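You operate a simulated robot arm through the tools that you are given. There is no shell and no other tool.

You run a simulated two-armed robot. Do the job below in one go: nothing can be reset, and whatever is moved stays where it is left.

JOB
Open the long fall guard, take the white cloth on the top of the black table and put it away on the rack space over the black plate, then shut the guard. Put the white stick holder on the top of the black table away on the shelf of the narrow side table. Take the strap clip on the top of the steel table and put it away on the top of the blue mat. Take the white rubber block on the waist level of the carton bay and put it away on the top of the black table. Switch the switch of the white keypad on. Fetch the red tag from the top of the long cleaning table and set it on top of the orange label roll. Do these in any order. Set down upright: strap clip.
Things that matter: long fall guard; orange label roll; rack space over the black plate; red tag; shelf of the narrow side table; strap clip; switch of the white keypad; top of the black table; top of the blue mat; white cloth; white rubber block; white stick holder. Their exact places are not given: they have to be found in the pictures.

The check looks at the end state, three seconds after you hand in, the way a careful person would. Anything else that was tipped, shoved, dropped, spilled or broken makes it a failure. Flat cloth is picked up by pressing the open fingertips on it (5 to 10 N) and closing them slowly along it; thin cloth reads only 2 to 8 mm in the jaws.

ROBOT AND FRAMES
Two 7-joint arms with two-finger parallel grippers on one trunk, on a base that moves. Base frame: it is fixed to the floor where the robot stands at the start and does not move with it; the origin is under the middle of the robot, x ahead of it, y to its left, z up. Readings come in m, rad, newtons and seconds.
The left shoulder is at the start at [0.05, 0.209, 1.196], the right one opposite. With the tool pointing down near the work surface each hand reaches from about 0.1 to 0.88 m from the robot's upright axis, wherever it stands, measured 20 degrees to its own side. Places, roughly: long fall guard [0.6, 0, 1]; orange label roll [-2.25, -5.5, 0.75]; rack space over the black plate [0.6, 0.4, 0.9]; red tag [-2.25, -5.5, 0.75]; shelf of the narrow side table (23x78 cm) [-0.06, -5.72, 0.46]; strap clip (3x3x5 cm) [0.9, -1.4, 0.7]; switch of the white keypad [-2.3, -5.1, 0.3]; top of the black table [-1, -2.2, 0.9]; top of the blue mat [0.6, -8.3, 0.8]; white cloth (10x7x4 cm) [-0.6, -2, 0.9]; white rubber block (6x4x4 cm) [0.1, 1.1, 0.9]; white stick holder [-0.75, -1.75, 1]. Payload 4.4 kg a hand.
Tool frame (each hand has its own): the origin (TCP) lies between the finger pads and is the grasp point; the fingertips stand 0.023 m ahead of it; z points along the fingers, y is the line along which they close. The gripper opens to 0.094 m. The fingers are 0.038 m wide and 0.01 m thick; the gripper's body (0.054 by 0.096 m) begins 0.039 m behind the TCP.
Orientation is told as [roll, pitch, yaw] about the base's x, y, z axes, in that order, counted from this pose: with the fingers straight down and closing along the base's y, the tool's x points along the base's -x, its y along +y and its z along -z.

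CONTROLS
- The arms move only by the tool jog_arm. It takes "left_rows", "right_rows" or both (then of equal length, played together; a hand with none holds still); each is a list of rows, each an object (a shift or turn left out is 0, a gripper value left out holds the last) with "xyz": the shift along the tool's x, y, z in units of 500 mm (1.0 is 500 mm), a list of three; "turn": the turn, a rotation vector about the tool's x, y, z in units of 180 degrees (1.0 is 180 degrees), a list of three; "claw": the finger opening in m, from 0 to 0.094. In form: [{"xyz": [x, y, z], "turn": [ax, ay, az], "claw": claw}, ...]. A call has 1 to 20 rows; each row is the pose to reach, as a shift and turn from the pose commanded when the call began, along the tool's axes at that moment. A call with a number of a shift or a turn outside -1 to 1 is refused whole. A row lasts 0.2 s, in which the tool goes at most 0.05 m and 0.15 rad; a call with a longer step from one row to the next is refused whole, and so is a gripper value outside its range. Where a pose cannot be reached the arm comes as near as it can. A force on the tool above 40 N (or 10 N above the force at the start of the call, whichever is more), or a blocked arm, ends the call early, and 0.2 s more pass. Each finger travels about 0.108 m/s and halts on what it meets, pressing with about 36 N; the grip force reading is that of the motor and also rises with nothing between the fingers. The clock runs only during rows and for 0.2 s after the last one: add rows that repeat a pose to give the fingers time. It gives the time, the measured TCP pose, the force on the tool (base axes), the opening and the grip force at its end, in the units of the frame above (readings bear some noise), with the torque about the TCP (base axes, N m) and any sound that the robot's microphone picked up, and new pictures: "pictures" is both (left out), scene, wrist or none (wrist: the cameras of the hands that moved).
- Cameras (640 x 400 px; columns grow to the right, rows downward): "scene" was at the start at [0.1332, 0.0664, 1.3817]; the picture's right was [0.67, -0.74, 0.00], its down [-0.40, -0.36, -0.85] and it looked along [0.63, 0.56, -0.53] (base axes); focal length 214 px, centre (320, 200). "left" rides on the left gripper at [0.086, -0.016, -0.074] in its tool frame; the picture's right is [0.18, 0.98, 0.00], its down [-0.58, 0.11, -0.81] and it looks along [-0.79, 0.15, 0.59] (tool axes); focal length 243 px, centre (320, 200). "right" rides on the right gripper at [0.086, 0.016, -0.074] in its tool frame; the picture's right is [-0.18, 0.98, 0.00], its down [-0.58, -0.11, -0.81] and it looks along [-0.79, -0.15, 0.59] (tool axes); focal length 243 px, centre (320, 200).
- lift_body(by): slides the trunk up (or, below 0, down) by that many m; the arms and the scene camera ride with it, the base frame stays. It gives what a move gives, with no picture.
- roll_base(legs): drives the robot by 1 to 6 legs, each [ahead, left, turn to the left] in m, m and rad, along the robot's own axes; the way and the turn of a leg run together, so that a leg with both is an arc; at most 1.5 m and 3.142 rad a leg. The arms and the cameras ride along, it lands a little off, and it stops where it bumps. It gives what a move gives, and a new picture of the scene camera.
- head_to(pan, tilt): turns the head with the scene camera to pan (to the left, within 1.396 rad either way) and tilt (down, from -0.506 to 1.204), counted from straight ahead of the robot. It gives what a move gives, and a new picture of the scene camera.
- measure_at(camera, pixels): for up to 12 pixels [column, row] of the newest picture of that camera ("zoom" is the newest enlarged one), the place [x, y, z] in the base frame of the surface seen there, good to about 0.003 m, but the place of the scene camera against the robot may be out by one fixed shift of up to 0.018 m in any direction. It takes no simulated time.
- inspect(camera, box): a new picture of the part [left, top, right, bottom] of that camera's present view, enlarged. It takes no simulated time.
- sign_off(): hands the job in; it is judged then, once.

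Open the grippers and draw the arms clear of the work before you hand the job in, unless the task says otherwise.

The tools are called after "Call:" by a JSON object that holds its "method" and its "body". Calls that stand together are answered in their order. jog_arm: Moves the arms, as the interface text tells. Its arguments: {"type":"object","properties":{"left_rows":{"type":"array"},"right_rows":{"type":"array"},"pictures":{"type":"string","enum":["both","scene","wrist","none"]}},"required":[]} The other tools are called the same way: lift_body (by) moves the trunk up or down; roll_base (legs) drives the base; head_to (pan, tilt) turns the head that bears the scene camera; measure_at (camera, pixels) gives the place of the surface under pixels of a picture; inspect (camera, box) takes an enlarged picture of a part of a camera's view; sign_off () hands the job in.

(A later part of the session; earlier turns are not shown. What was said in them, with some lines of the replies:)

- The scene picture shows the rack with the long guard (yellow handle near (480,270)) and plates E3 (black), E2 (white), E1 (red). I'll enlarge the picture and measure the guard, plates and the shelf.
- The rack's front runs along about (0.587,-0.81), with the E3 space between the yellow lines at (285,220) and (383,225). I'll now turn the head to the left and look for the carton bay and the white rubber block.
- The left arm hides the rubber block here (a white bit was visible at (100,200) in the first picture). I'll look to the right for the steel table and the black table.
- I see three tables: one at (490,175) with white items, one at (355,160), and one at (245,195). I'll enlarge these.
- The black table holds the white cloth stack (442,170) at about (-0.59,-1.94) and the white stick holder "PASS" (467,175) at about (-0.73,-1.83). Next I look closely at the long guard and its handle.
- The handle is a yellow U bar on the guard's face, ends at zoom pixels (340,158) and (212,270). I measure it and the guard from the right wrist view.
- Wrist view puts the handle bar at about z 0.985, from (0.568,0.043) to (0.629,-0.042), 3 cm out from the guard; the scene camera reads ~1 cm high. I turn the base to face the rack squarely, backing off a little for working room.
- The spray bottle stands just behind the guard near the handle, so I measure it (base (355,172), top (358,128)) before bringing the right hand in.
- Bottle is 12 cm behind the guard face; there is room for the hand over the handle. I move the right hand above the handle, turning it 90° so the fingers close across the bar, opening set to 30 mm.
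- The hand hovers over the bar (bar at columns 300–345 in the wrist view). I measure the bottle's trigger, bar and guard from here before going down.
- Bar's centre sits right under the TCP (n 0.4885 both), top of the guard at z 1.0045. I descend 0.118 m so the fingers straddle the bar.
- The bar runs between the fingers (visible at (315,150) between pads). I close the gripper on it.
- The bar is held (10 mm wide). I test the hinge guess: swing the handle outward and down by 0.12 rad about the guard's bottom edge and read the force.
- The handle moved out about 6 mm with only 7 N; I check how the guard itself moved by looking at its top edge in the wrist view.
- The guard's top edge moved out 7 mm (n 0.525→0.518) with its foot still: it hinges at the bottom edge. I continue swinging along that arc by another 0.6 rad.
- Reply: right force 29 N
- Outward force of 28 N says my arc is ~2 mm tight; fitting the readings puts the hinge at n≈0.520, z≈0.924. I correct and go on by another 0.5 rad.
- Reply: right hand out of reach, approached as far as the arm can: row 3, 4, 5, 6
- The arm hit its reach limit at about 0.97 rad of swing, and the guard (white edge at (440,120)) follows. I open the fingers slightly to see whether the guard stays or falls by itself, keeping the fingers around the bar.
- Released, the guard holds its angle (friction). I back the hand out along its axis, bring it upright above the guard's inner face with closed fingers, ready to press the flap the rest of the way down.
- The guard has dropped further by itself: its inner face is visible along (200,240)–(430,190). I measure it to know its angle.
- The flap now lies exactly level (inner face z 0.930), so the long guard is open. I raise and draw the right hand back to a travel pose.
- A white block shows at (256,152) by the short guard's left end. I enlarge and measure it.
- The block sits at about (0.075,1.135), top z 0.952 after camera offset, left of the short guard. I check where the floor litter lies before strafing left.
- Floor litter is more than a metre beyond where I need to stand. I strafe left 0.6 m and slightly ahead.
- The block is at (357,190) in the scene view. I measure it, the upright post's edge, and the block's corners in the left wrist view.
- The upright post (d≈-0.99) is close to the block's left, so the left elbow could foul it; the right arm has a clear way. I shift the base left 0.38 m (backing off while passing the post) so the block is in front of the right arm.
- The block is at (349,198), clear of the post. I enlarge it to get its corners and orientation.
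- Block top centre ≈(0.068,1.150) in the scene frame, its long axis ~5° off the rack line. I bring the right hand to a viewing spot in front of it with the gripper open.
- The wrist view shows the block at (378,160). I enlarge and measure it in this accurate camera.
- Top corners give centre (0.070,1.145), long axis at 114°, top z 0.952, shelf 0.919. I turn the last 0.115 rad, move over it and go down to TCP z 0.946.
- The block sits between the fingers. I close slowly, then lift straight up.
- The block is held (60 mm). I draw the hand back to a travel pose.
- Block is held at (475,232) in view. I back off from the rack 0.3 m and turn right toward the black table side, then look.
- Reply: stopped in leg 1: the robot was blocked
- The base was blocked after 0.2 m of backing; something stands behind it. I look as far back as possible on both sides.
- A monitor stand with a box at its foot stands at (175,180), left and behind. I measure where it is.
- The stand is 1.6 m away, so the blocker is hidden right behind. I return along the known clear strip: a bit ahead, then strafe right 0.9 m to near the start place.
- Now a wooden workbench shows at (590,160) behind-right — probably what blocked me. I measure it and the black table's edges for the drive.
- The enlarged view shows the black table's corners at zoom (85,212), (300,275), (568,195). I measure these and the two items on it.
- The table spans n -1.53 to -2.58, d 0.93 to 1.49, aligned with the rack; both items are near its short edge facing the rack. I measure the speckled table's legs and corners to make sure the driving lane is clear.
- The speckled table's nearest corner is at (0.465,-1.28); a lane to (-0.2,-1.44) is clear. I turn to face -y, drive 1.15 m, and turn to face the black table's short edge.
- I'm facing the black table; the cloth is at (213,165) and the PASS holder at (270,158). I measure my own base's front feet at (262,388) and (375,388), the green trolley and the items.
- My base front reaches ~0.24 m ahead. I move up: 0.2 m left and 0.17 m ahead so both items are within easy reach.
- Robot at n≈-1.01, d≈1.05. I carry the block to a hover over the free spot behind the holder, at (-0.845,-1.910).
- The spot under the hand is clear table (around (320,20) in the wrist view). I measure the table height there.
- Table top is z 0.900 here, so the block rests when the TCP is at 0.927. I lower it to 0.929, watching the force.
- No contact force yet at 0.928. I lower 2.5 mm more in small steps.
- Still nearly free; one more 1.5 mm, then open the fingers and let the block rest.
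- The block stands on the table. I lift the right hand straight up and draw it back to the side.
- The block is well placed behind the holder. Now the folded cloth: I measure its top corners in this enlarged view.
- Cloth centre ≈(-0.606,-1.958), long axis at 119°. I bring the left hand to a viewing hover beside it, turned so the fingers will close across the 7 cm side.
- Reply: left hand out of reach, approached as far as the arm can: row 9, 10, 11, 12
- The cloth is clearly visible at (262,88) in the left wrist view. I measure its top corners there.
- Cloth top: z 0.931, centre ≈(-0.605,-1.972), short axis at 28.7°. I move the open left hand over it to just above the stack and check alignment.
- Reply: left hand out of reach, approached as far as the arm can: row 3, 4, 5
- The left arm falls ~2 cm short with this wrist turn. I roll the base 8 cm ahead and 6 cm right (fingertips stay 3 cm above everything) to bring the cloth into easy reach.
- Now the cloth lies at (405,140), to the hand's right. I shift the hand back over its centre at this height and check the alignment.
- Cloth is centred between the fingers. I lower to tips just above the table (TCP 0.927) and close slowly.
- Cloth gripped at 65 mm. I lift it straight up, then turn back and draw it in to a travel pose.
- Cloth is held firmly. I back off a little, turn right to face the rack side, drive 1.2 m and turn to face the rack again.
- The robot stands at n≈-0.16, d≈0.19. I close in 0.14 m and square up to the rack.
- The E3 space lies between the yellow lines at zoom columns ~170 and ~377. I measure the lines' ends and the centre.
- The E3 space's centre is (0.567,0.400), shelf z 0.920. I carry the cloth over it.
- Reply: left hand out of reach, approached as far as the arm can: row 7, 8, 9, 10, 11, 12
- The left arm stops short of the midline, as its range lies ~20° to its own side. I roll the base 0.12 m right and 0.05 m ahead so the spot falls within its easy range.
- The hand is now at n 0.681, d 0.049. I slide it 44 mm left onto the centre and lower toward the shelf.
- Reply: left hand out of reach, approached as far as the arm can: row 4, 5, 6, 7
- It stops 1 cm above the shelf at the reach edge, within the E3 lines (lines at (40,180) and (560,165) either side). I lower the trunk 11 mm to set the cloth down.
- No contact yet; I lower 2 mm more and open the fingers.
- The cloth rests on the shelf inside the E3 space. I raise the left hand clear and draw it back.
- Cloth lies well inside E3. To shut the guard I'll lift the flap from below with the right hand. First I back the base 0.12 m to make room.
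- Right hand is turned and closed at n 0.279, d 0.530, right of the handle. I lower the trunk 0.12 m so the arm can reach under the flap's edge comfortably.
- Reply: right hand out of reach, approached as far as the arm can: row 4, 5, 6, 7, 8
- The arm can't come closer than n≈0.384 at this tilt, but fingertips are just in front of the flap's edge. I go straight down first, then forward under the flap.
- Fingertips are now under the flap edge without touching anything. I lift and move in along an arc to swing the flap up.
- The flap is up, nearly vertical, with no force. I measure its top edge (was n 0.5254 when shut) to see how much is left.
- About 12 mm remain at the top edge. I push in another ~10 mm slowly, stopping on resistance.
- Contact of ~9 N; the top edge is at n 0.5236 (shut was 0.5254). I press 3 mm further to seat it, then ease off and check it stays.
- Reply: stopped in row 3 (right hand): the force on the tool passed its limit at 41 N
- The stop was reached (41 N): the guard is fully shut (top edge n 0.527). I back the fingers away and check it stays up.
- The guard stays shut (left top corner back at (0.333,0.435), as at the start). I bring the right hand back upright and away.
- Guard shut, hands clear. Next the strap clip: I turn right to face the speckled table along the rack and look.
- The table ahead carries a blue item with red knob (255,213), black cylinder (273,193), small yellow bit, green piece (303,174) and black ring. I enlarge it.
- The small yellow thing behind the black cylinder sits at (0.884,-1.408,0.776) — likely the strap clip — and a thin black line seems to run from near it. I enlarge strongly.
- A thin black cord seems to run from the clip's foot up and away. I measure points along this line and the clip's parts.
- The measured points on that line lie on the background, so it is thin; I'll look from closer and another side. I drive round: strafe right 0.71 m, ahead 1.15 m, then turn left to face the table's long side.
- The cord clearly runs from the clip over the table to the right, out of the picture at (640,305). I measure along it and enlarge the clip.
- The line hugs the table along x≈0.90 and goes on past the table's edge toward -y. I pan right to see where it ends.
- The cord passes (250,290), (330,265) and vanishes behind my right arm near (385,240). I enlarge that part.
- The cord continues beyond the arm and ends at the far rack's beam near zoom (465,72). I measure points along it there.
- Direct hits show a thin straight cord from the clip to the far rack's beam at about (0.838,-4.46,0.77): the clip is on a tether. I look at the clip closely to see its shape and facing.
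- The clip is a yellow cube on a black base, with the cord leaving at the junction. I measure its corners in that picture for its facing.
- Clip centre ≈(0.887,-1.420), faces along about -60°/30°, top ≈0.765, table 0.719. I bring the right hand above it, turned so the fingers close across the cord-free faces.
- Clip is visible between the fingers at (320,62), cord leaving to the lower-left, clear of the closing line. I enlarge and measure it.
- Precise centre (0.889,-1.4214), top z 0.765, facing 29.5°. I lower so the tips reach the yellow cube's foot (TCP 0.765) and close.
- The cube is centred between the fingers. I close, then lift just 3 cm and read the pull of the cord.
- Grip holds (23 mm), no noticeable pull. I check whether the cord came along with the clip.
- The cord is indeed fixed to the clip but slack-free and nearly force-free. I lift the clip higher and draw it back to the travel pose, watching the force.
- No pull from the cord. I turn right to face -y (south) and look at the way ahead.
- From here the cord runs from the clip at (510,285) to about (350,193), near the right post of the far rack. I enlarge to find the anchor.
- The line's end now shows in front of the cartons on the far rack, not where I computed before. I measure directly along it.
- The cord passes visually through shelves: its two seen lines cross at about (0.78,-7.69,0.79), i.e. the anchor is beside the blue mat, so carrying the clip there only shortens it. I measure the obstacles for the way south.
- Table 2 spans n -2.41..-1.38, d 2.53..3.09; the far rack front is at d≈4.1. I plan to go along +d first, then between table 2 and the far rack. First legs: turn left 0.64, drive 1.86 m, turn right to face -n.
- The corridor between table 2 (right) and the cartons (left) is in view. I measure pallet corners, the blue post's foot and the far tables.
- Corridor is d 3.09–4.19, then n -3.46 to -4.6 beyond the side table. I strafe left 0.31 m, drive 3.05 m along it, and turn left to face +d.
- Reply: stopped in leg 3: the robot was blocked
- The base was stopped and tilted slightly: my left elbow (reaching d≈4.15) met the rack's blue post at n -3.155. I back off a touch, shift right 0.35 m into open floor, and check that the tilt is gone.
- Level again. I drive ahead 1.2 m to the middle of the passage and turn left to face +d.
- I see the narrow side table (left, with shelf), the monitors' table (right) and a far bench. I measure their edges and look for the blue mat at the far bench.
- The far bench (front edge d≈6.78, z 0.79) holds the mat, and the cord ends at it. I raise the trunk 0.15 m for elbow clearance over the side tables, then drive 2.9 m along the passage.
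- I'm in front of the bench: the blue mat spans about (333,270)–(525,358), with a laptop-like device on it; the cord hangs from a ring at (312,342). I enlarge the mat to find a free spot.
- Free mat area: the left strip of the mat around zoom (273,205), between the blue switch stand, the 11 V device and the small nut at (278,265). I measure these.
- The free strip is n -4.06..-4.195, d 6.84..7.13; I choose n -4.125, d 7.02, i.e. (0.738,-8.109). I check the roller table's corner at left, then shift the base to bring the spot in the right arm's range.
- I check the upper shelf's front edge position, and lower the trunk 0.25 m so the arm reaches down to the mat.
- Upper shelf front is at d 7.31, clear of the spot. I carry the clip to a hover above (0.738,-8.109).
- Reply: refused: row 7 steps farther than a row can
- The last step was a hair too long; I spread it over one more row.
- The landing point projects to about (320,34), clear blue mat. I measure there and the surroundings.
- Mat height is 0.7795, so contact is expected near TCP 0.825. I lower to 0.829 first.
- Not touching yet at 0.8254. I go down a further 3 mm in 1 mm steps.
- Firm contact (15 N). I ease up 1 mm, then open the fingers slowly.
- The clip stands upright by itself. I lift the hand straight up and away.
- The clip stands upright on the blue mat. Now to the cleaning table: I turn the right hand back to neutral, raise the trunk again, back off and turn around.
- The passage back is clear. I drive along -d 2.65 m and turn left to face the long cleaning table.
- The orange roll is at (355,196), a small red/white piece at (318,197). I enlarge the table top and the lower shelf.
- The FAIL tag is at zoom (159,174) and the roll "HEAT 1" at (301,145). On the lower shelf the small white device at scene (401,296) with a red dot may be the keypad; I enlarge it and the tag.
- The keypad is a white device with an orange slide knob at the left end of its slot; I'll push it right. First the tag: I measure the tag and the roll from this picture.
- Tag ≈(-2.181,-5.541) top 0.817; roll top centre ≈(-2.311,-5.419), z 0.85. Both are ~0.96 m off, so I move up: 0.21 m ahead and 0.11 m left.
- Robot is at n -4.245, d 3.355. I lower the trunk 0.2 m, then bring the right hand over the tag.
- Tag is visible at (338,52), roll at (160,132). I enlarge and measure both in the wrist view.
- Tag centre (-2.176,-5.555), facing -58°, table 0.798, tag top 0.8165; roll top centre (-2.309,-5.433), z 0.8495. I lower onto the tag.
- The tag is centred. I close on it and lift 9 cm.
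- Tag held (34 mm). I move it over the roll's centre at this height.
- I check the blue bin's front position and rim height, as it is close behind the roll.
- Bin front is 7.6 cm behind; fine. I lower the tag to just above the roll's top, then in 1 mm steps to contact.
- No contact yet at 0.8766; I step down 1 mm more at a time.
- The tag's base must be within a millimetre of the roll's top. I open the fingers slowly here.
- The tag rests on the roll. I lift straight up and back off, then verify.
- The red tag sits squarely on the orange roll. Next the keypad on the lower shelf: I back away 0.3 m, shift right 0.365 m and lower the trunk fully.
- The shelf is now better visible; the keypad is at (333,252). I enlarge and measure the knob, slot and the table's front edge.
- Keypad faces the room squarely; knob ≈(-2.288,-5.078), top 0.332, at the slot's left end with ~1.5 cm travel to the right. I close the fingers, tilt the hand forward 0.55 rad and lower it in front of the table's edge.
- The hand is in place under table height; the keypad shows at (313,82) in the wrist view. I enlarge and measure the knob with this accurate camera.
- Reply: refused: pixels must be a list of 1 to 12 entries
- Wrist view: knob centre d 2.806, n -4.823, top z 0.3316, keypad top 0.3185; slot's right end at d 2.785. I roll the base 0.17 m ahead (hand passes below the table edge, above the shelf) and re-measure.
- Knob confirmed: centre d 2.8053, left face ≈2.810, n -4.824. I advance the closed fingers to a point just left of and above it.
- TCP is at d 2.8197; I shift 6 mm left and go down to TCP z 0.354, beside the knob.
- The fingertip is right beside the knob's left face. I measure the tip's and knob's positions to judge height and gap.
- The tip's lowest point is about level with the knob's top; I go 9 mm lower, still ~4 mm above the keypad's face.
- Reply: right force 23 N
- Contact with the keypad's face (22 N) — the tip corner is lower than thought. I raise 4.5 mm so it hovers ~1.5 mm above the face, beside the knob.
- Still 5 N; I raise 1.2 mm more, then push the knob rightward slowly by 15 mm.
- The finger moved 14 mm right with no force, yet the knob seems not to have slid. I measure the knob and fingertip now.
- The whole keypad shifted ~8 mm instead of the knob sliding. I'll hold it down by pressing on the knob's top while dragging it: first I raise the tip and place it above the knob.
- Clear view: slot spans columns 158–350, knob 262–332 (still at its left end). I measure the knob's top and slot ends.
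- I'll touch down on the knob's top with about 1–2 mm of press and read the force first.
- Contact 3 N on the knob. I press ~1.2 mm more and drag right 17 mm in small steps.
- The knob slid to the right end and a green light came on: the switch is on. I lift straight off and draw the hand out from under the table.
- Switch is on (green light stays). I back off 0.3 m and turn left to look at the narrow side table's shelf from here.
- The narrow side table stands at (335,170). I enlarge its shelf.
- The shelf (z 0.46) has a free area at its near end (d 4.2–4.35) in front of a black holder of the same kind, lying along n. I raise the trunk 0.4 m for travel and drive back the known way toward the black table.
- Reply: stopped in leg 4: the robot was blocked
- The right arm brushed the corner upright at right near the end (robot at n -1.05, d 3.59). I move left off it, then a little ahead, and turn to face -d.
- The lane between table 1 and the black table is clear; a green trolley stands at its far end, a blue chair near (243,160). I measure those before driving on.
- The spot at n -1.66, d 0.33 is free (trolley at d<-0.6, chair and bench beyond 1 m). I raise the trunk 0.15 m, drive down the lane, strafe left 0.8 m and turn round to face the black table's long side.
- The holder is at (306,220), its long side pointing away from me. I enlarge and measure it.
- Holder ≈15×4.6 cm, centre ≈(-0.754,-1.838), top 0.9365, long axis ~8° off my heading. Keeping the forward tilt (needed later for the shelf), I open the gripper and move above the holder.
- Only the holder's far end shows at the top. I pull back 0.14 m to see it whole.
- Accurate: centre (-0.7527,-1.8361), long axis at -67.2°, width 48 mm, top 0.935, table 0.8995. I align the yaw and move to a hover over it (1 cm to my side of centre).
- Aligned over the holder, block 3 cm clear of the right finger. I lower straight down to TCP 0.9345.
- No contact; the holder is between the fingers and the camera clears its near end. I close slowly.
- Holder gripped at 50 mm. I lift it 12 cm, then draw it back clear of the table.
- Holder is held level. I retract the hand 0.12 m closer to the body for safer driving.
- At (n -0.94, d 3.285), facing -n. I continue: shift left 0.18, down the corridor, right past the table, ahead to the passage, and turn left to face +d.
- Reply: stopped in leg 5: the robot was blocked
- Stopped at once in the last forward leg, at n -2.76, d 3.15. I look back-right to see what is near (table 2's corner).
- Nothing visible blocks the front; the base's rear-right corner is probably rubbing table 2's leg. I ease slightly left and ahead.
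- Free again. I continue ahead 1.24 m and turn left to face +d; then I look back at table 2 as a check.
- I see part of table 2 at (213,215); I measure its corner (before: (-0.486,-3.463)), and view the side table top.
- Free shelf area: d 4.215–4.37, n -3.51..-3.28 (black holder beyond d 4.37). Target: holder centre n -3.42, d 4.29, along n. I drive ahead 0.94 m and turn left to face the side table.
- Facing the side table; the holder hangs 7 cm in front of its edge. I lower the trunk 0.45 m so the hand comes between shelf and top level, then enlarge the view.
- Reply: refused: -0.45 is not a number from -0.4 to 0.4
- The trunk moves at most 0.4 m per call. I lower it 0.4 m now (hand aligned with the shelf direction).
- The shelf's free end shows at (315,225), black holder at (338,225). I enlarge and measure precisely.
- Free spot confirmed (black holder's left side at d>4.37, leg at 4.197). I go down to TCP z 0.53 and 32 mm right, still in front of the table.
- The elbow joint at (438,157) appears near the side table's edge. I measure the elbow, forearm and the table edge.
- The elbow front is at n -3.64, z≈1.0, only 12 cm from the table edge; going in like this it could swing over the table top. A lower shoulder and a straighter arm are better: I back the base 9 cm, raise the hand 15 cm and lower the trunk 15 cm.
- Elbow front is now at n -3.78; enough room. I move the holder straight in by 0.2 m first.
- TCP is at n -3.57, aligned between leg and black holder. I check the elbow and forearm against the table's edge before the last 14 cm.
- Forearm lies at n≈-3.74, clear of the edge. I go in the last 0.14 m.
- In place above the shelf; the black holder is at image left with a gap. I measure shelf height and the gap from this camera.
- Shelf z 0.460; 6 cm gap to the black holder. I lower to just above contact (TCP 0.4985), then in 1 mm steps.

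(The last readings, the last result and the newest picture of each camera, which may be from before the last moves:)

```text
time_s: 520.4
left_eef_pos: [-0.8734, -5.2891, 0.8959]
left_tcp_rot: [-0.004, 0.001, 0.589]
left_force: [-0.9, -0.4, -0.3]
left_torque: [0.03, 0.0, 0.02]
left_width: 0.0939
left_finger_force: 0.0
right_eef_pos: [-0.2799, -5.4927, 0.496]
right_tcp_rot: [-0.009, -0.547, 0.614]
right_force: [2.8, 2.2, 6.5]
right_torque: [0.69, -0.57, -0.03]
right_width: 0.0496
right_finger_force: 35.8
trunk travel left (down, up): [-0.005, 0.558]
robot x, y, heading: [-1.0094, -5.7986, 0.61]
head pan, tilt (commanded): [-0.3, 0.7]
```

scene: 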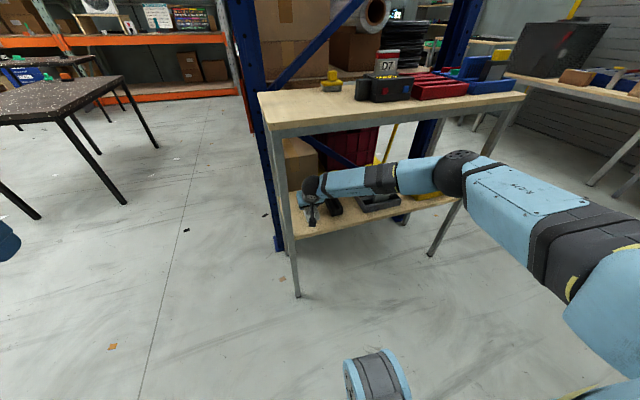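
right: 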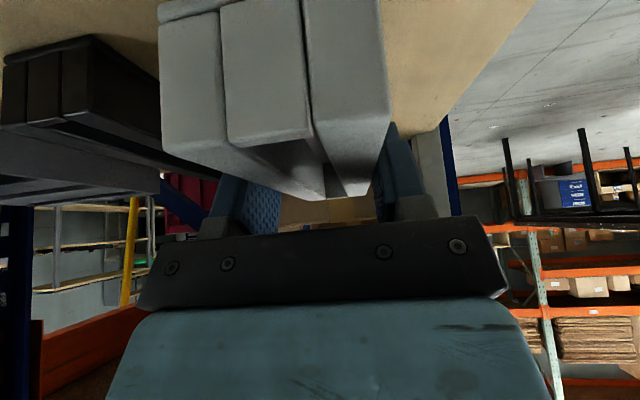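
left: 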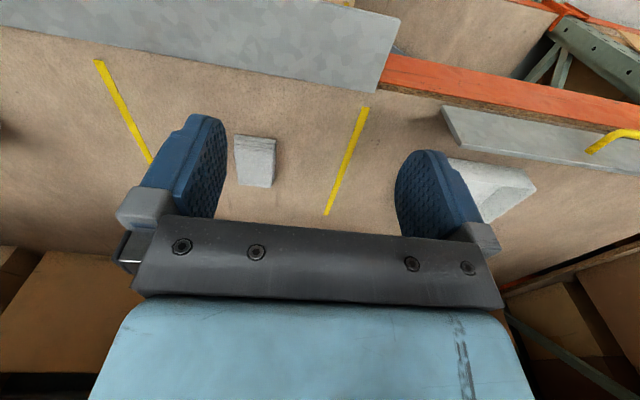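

The holder now bears on the shelf (~10 N). I open the fingers slowly.

Call:
{"method": "jog_arm", "body": {"right_rows": [{"claw": 0.052}, {"claw": 0.055}, {"claw": 0.06}, {"claw": 0.066}, {"claw": 0.072}, {"claw": 0.072}]}}

```text
time_s: 521.8
left_eef_pos: [-0.8724, -5.2889, 0.895]
left_tcp_rot: [-0.004, 0.003, 0.589]
left_force: [-0.2, 0.3, -0.2]
left_torque: [0.01, -0.01, 0.0]
left_width: 0.0938
left_finger_force: 0.1
right_eef_pos: [-0.2788, -5.4948, 0.4954]
right_tcp_rot: [-0.009, -0.542, 0.615]
right_force: [0.5, -0.5, -0.5]
right_torque: [-0.03, -0.02, 0.04]
right_width: 0.072
right_finger_force: 0.1
trunk travel left (down, up): [-0.005, 0.558]
robot x, y, heading: [-1.0115, -5.7991, 0.617]
head pan, tilt (commanded): [-0.3, 0.7]
```

scene: 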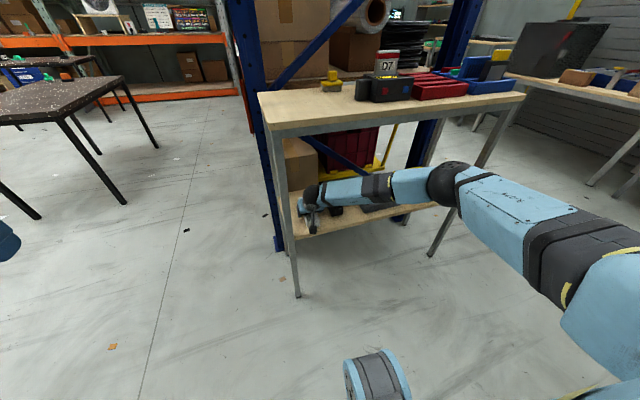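
right: 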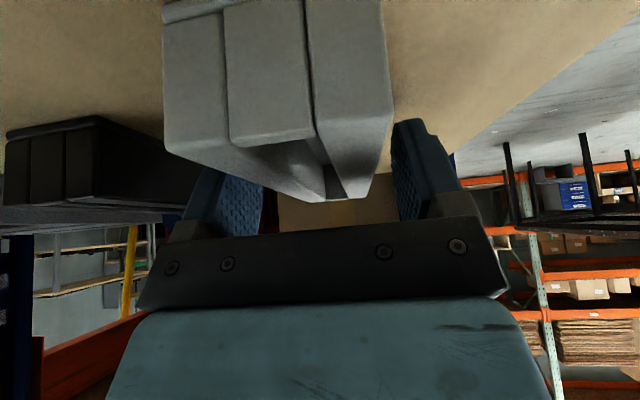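

Released; the holder rests flat. I raise the fingers above it, then draw straight back out.

Call:
{"method": "jog_arm", "body": {"right_rows": [{"xyz": [-0.0155, 0, -0.0257]}, {"xyz": [-0.031, 0, -0.0515]}, {"xyz": [-0.0485, 0, -0.0806]}, {"xyz": [0.035, 0, -0.131]}, {"xyz": [0.118, 0, -0.181]}, {"xyz": [0.202, 0, -0.231]}, {"xyz": [0.286, 0, -0.282]}, {"xyz": [0.37, 0, -0.332]}, {"xyz": [0.45, 0, -0.38]}, {"xyz": [0.52, 0, -0.422]}]}}

Call:
{"method": "inspect", "body": {"camera": "scene", "box": [260, 150, 420, 270]}}

```text
time_s: 524.0
left_eef_pos: [-0.8724, -5.2879, 0.8955]
left_tcp_rot: [-0.004, 0.003, 0.591]
left_force: [-0.3, 0.0, -0.3]
left_torque: [0.01, -0.01, 0.04]
left_width: 0.0941
left_finger_force: 0.1
right_eef_pos: [-0.5513, -5.6846, 0.5416]
right_tcp_rot: [-0.008, -0.543, 0.615]
right_force: [-0.1, -0.8, 0.4]
right_torque: [0.01, 0.0, 0.0]
right_width: 0.0722
right_finger_force: 0.0
trunk travel left (down, up): [-0.005, 0.558]
robot x, y, heading: [-1.0121, -5.7994, 0.618]
head pan, tilt (commanded): [-0.3, 0.7]
```

scene: 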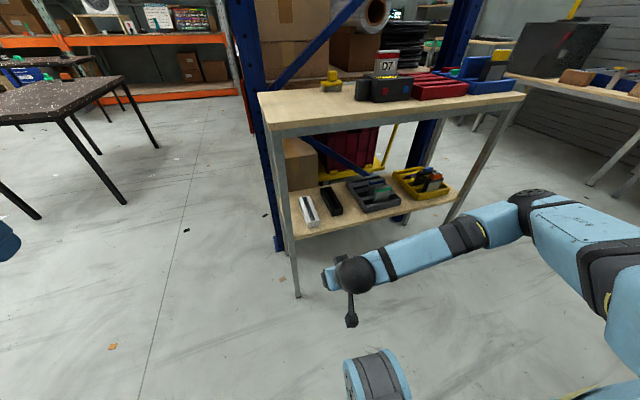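
right: 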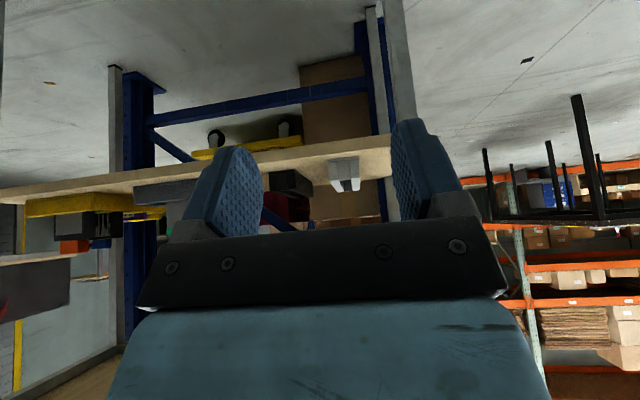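

```text
3.33 times, centred on (340, 210) of scene
```

zoom: 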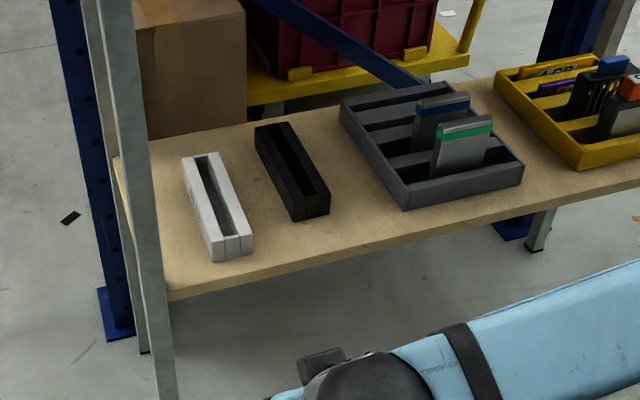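

The PASS holder stands on the shelf beside the black one. Now a check of the earlier work: I raise the trunk 0.3 m, open the gripper fully and look toward the black table.

Call:
{"method": "lift_body", "body": {"by": 0.3}}

Call:
{"method": "jog_arm", "body": {"right_rows": [{"claw": 0.085}, {"claw": 0.094}, {"claw": 0.094}], "pictures": "none"}}

Call:
{"method": "head_to", "body": {"pan": 0.95, "tilt": 0.2}}

```text
time_s: 527.0
left_eef_pos: [-0.8724, -5.2883, 1.1957]
left_tcp_rot: [-0.006, 0.002, 0.589]
left_force: [0.2, -0.2, -0.7]
left_torque: [0.01, -0.01, -0.01]
left_width: 0.094
left_finger_force: 0.1
right_eef_pos: [-0.5501, -5.6842, 0.8413]
right_tcp_rot: [-0.008, -0.54, 0.615]
right_force: [0.4, -0.1, 0.5]
right_torque: [0.0, -0.01, 0.01]
right_width: 0.0718
right_finger_force: 0.1
trunk travel left (down, up): [-0.305, 0.258]
robot x, y, heading: [-1.0108, -5.7944, 0.616]
head pan, tilt (commanded): [-0.3, 0.7]
```

```text
time_s: 527.8
left_eef_pos: [-0.8719, -5.2898, 1.1962]
left_tcp_rot: [-0.005, 0.004, 0.589]
left_force: [-0.6, 0.4, 0.7]
left_torque: [0.0, 0.01, 0.0]
left_width: 0.094
left_finger_force: 0.1
right_eef_pos: [-0.5507, -5.6835, 0.8415]
right_tcp_rot: [-0.008, -0.54, 0.614]
right_force: [0.4, 0.2, 0.0]
right_torque: [0.04, -0.03, 0.0]
right_width: 0.0937
right_finger_force: 0.0
trunk travel left (down, up): [-0.305, 0.258]
robot x, y, heading: [-1.012, -5.7997, 0.609]
head pan, tilt (commanded): [-0.3, 0.7]
```

```text
time_s: 529.2
left_eef_pos: [-0.8726, -5.2883, 1.1953]
left_tcp_rot: [-0.005, 0.003, 0.59]
left_force: [-0.4, 0.0, -0.4]
left_torque: [0.01, -0.02, 0.03]
left_width: 0.0938
left_finger_force: 0.0
right_eef_pos: [-0.5502, -5.6833, 0.8418]
right_tcp_rot: [-0.008, -0.541, 0.614]
right_force: [0.1, -0.6, -0.6]
right_torque: [0.05, 0.01, 0.01]
right_width: 0.0941
right_finger_force: 0.1
trunk travel left (down, up): [-0.305, 0.258]
robot x, y, heading: [-1.0093, -5.7987, 0.61]
head pan, tilt (commanded): [0.949, 0.201]
```

scene: 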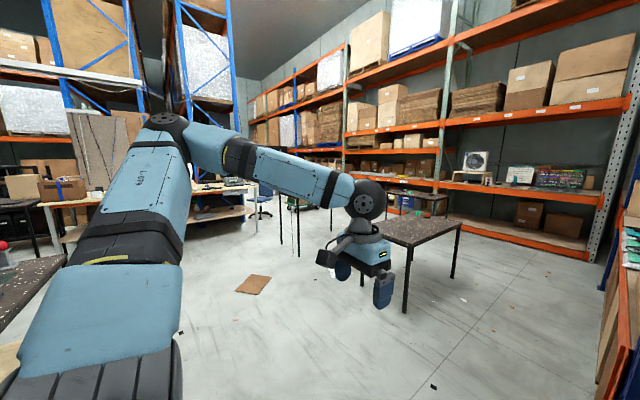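

My left arm hides the black table. I strafe 0.9 m left into open floor and turn to look north between the arms.

Call:
{"method": "roll_base", "body": {"legs": [[0, 0.9, 0], [0, 0, 0.78]]}}

Call:
{"method": "head_to", "body": {"pan": 0.0, "tilt": 0.2}}

```text
time_s: 539.6
left_eef_pos: [-1.8055, -4.595, 1.1959]
left_tcp_rot: [-0.006, 0.005, 1.376]
left_force: [-0.8, -0.7, -0.4]
left_torque: [-0.01, 0.03, 0.02]
left_width: 0.0941
left_finger_force: 0.0
right_eef_pos: [-1.2966, -4.647, 0.8424]
right_tcp_rot: [-0.008, -0.54, 1.398]
right_force: [-0.1, 0.3, 0.4]
right_torque: [-0.01, 0.01, 0.0]
right_width: 0.094
right_finger_force: 0.1
trunk travel left (down, up): [-0.305, 0.258]
robot x, y, heading: [-1.5441, -5.0531, 1.402]
head pan, tilt (commanded): [0.949, 0.201]
```

scene: 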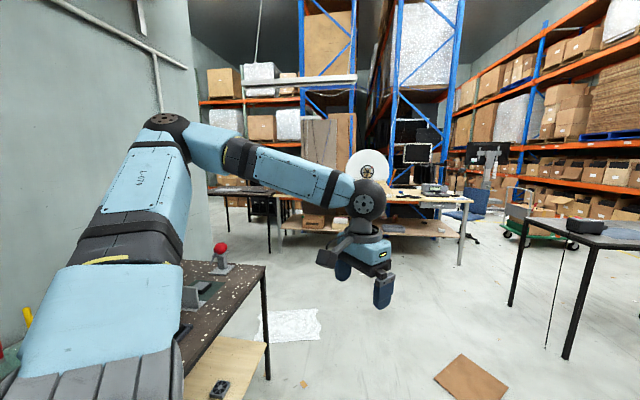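

```text
time_s: 540.9
left_eef_pos: [-1.8051, -4.5952, 1.1958]
left_tcp_rot: [-0.006, 0.003, 1.374]
left_force: [1.1, 0.1, 0.1]
left_torque: [0.0, 0.01, 0.02]
left_width: 0.0942
left_finger_force: 0.1
right_eef_pos: [-1.2967, -4.6476, 0.8421]
right_tcp_rot: [-0.01, -0.542, 1.398]
right_force: [0.8, -0.2, 1.2]
right_torque: [0.03, 0.04, 0.01]
right_width: 0.0938
right_finger_force: 0.1
trunk travel left (down, up): [-0.305, 0.258]
robot x, y, heading: [-1.5403, -5.0544, 1.396]
head pan, tilt (commanded): [0.0, 0.201]
```

scene: 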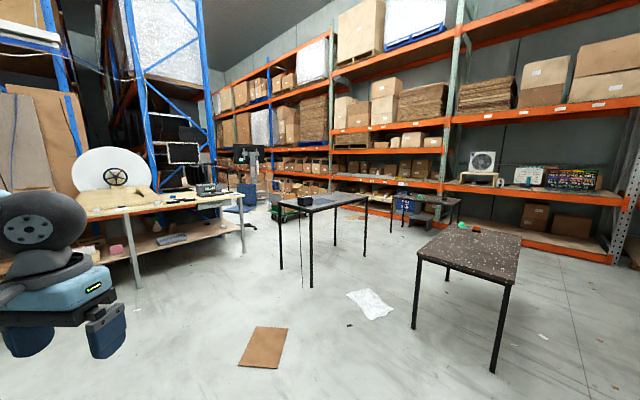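

Now black table, table 2 and the rack are in view. I enlarge the black table's top, the guard region, and table 2.

Call:
{"method": "inspect", "body": {"camera": "scene", "box": [270, 170, 390, 230]}}

Call:
{"method": "inspect", "body": {"camera": "scene", "box": [330, 140, 470, 215]}}

Call:
{"method": "inspect", "body": {"camera": "scene", "box": [400, 200, 560, 300]}}

Call:
{"method": "measure_at", "body": {"camera": "scene", "pixels": [[418, 257], [509, 284], [521, 241], [455, 229], [417, 325], [493, 372]]}}

```text
5.33 times, centred on (330, 200) of scene
```

zoom: 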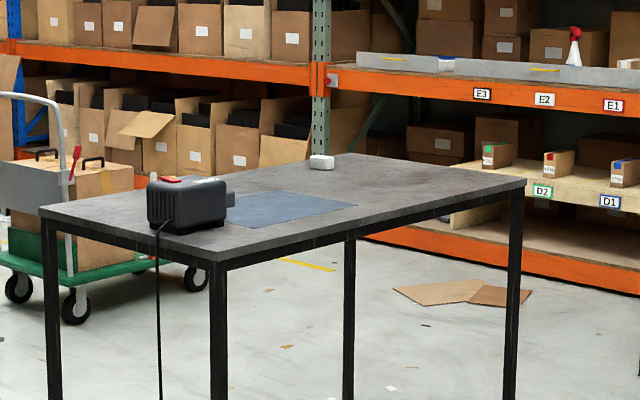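

```text
4.57 times, centred on (400, 178) of scene
```

zoom: 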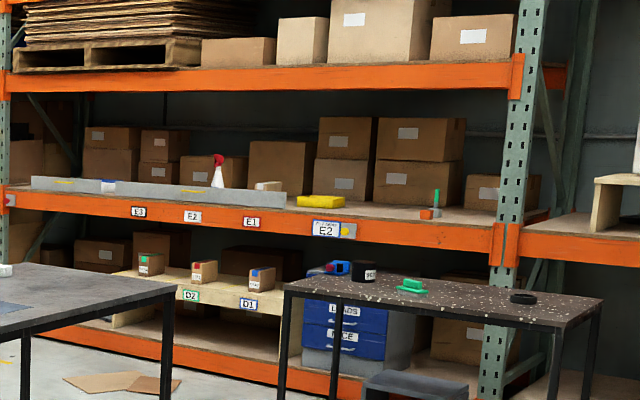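

```text
4.00 times, centred on (480, 250) of scene
```

zoom: 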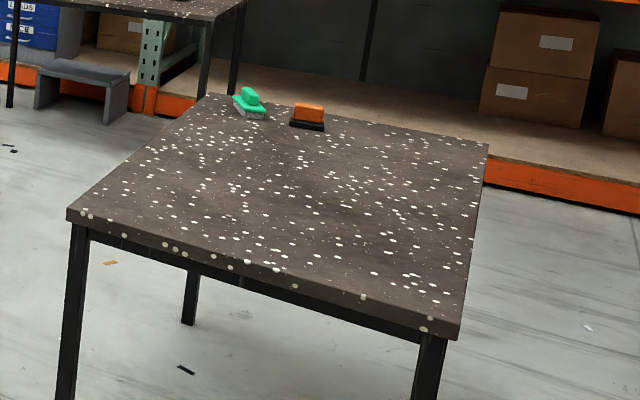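

```text
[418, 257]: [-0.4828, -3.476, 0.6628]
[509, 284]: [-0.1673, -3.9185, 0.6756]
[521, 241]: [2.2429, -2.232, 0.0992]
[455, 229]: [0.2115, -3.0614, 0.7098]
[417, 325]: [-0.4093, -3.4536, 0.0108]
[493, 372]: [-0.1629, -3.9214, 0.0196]
```

All checks fine: the rubber block is on the black table, the guard shut with the bottle upright, table 2 and its items in place. One last look left at the cleaning table.

Call:
{"method": "roll_base", "body": {"legs": [[0, 0, 1.3]]}}

Call:
{"method": "head_to", "body": {"pan": 0.8, "tilt": 0.6}}

```text
time_s: 544.4
left_eef_pos: [-2.0596, -5.1643, 1.1952]
left_tcp_rot: [-0.005, 0.003, 2.638]
left_force: [-0.4, 0.6, -1.2]
left_torque: [0.02, 0.0, -0.01]
left_width: 0.094
left_finger_force: 0.0
right_eef_pos: [-1.8568, -4.6968, 0.8417]
right_tcp_rot: [-0.009, -0.541, 2.661]
right_force: [-0.1, 0.3, -0.4]
right_torque: [0.02, 0.01, -0.03]
right_width: 0.0941
right_finger_force: 0.0
trunk travel left (down, up): [-0.305, 0.258]
robot x, y, heading: [-1.544, -5.0543, 2.656]
head pan, tilt (commanded): [0.0, 0.201]
```

scene: 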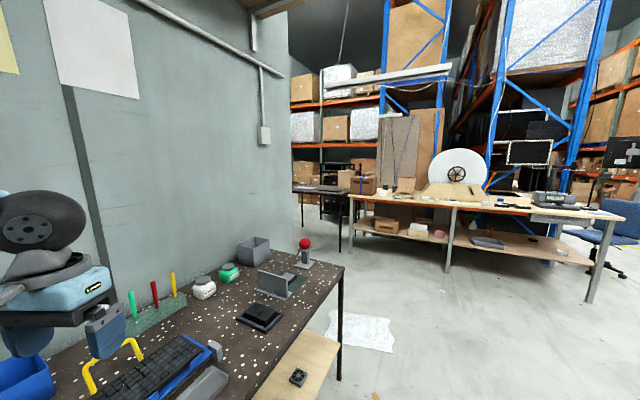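

```text
time_s: 545.5
left_eef_pos: [-2.0589, -5.1654, 1.195]
left_tcp_rot: [-0.006, 0.003, 2.637]
left_force: [0.0, -0.3, 0.2]
left_torque: [0.0, -0.04, -0.03]
left_width: 0.094
left_finger_force: 0.0
right_eef_pos: [-1.8565, -4.6977, 0.8417]
right_tcp_rot: [-0.008, -0.543, 2.662]
right_force: [-0.2, -0.1, -0.2]
right_torque: [0.0, -0.01, -0.01]
right_width: 0.0939
right_finger_force: 0.1
trunk travel left (down, up): [-0.305, 0.258]
robot x, y, heading: [-1.5442, -5.0535, 2.662]
head pan, tilt (commanded): [0.799, 0.6]
```

scene: 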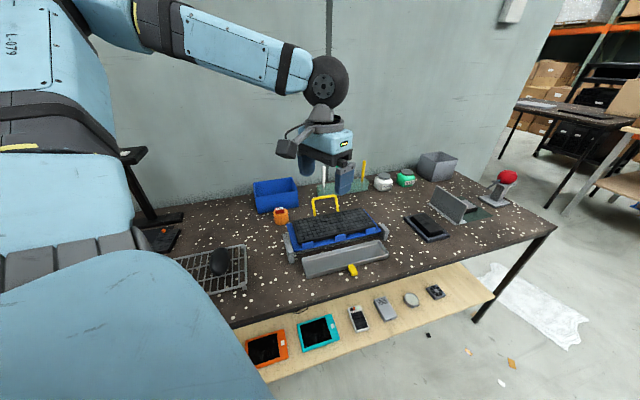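

Both visible: tag on the roll (282,212), keypad (358,318). I enlarge them once, then back the arms away from the table.

Call:
{"method": "inspect", "body": {"camera": "scene", "box": [250, 180, 330, 230]}}

Call:
{"method": "inspect", "body": {"camera": "scene", "box": [320, 290, 400, 340]}}

Call:
{"method": "inspect", "body": {"camera": "scene", "box": [90, 120, 250, 260]}}

Call:
{"method": "roll_base", "body": {"legs": [[0, 0, -1.3], [0.3, 0, 0]]}}

```text
8.00 times, centred on (290, 205) of scene
```

zoom: 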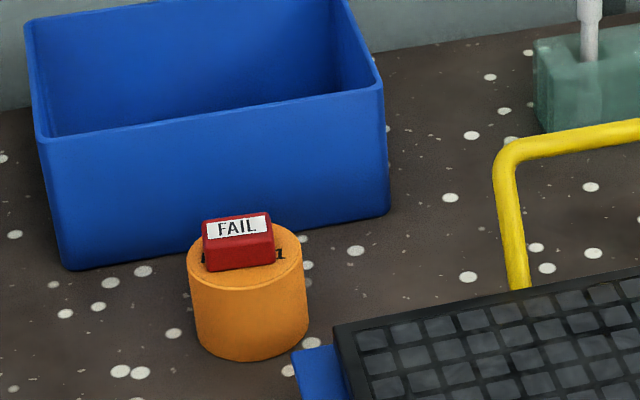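

```text
8.00 times, centred on (360, 315) of scene
```

zoom: 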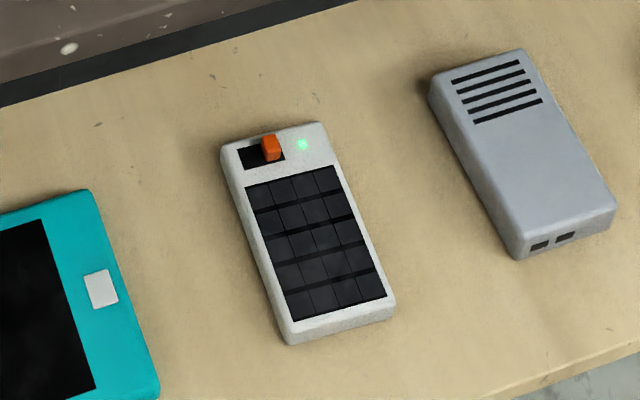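

```text
2.86 times, centred on (170, 190) of scene
```

zoom: 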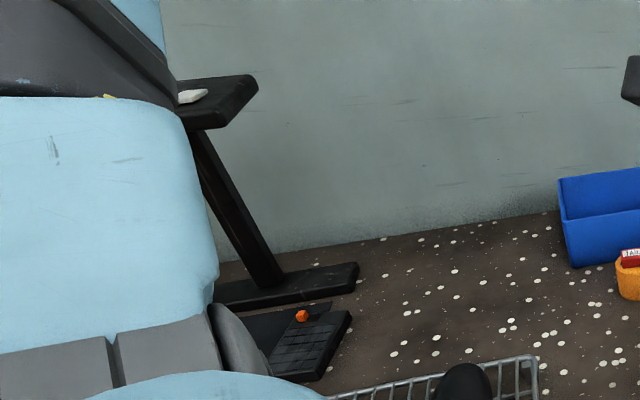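

```text
time_s: 550.7
left_eef_pos: [-1.7227, -4.2989, 1.1953]
left_tcp_rot: [-0.006, 0.006, 1.332]
left_force: [-0.3, -0.1, -0.7]
left_torque: [-0.01, -0.02, -0.03]
left_width: 0.094
left_finger_force: 0.0
right_eef_pos: [-1.2182, -4.3725, 0.8407]
right_tcp_rot: [-0.008, -0.541, 1.354]
right_force: [-0.5, 0.1, -0.5]
right_torque: [-0.01, -0.01, 0.03]
right_width: 0.0938
right_finger_force: 0.2
trunk travel left (down, up): [-0.305, 0.258]
robot x, y, heading: [-1.4788, -4.7661, 1.355]
head pan, tilt (commanded): [0.799, 0.6]
```

scene: 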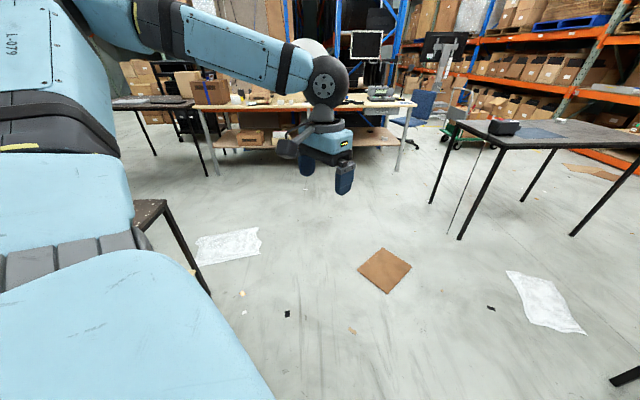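

The tag sits on the roll, the keypad light is green, and both grippers are open over clear floor. Every part of the job is done, so I hand it in.

Call:
{"method": "sign_off", "body": {}}

```text
The job is handed in.
```

All six parts of the job are done and handed in; I don't have the check's verdict.

- **Long fall guard and white cloth:** I opened the guard, set the cloth inside the marked space over the black plate (E3), and shut the guard. It was still shut when I looked back near the end.
- **White stick holder:** it stands on the shelf of the narrow side table, beside the black holder.
- **Strap clip:** it stands upright on the blue mat. It is tied by a thin cord to a ring at the mat's bench; the cord came along without pulling.
- **White rubber block:** it is on the top of the black table.
- **White keypad:** the switch is slid across and its green light is on.
- **Red tag:** it sits on top of the orange label roll.

Some contact happened along the way that could count against the result:

- **Keypad moved:** it slid roughly 8 mm on its shelf on my first push.
- **Base bumps:** the base stopped against something four times. The likely causes were the green trolley, a blue rack post, a grey rack upright and a leg of the second speckled table. I saw no sign afterwards that the trolley or table had moved or lost anything.
- **Floor litter:** I drove close to, and probably over, some flat cardboard on the floor.
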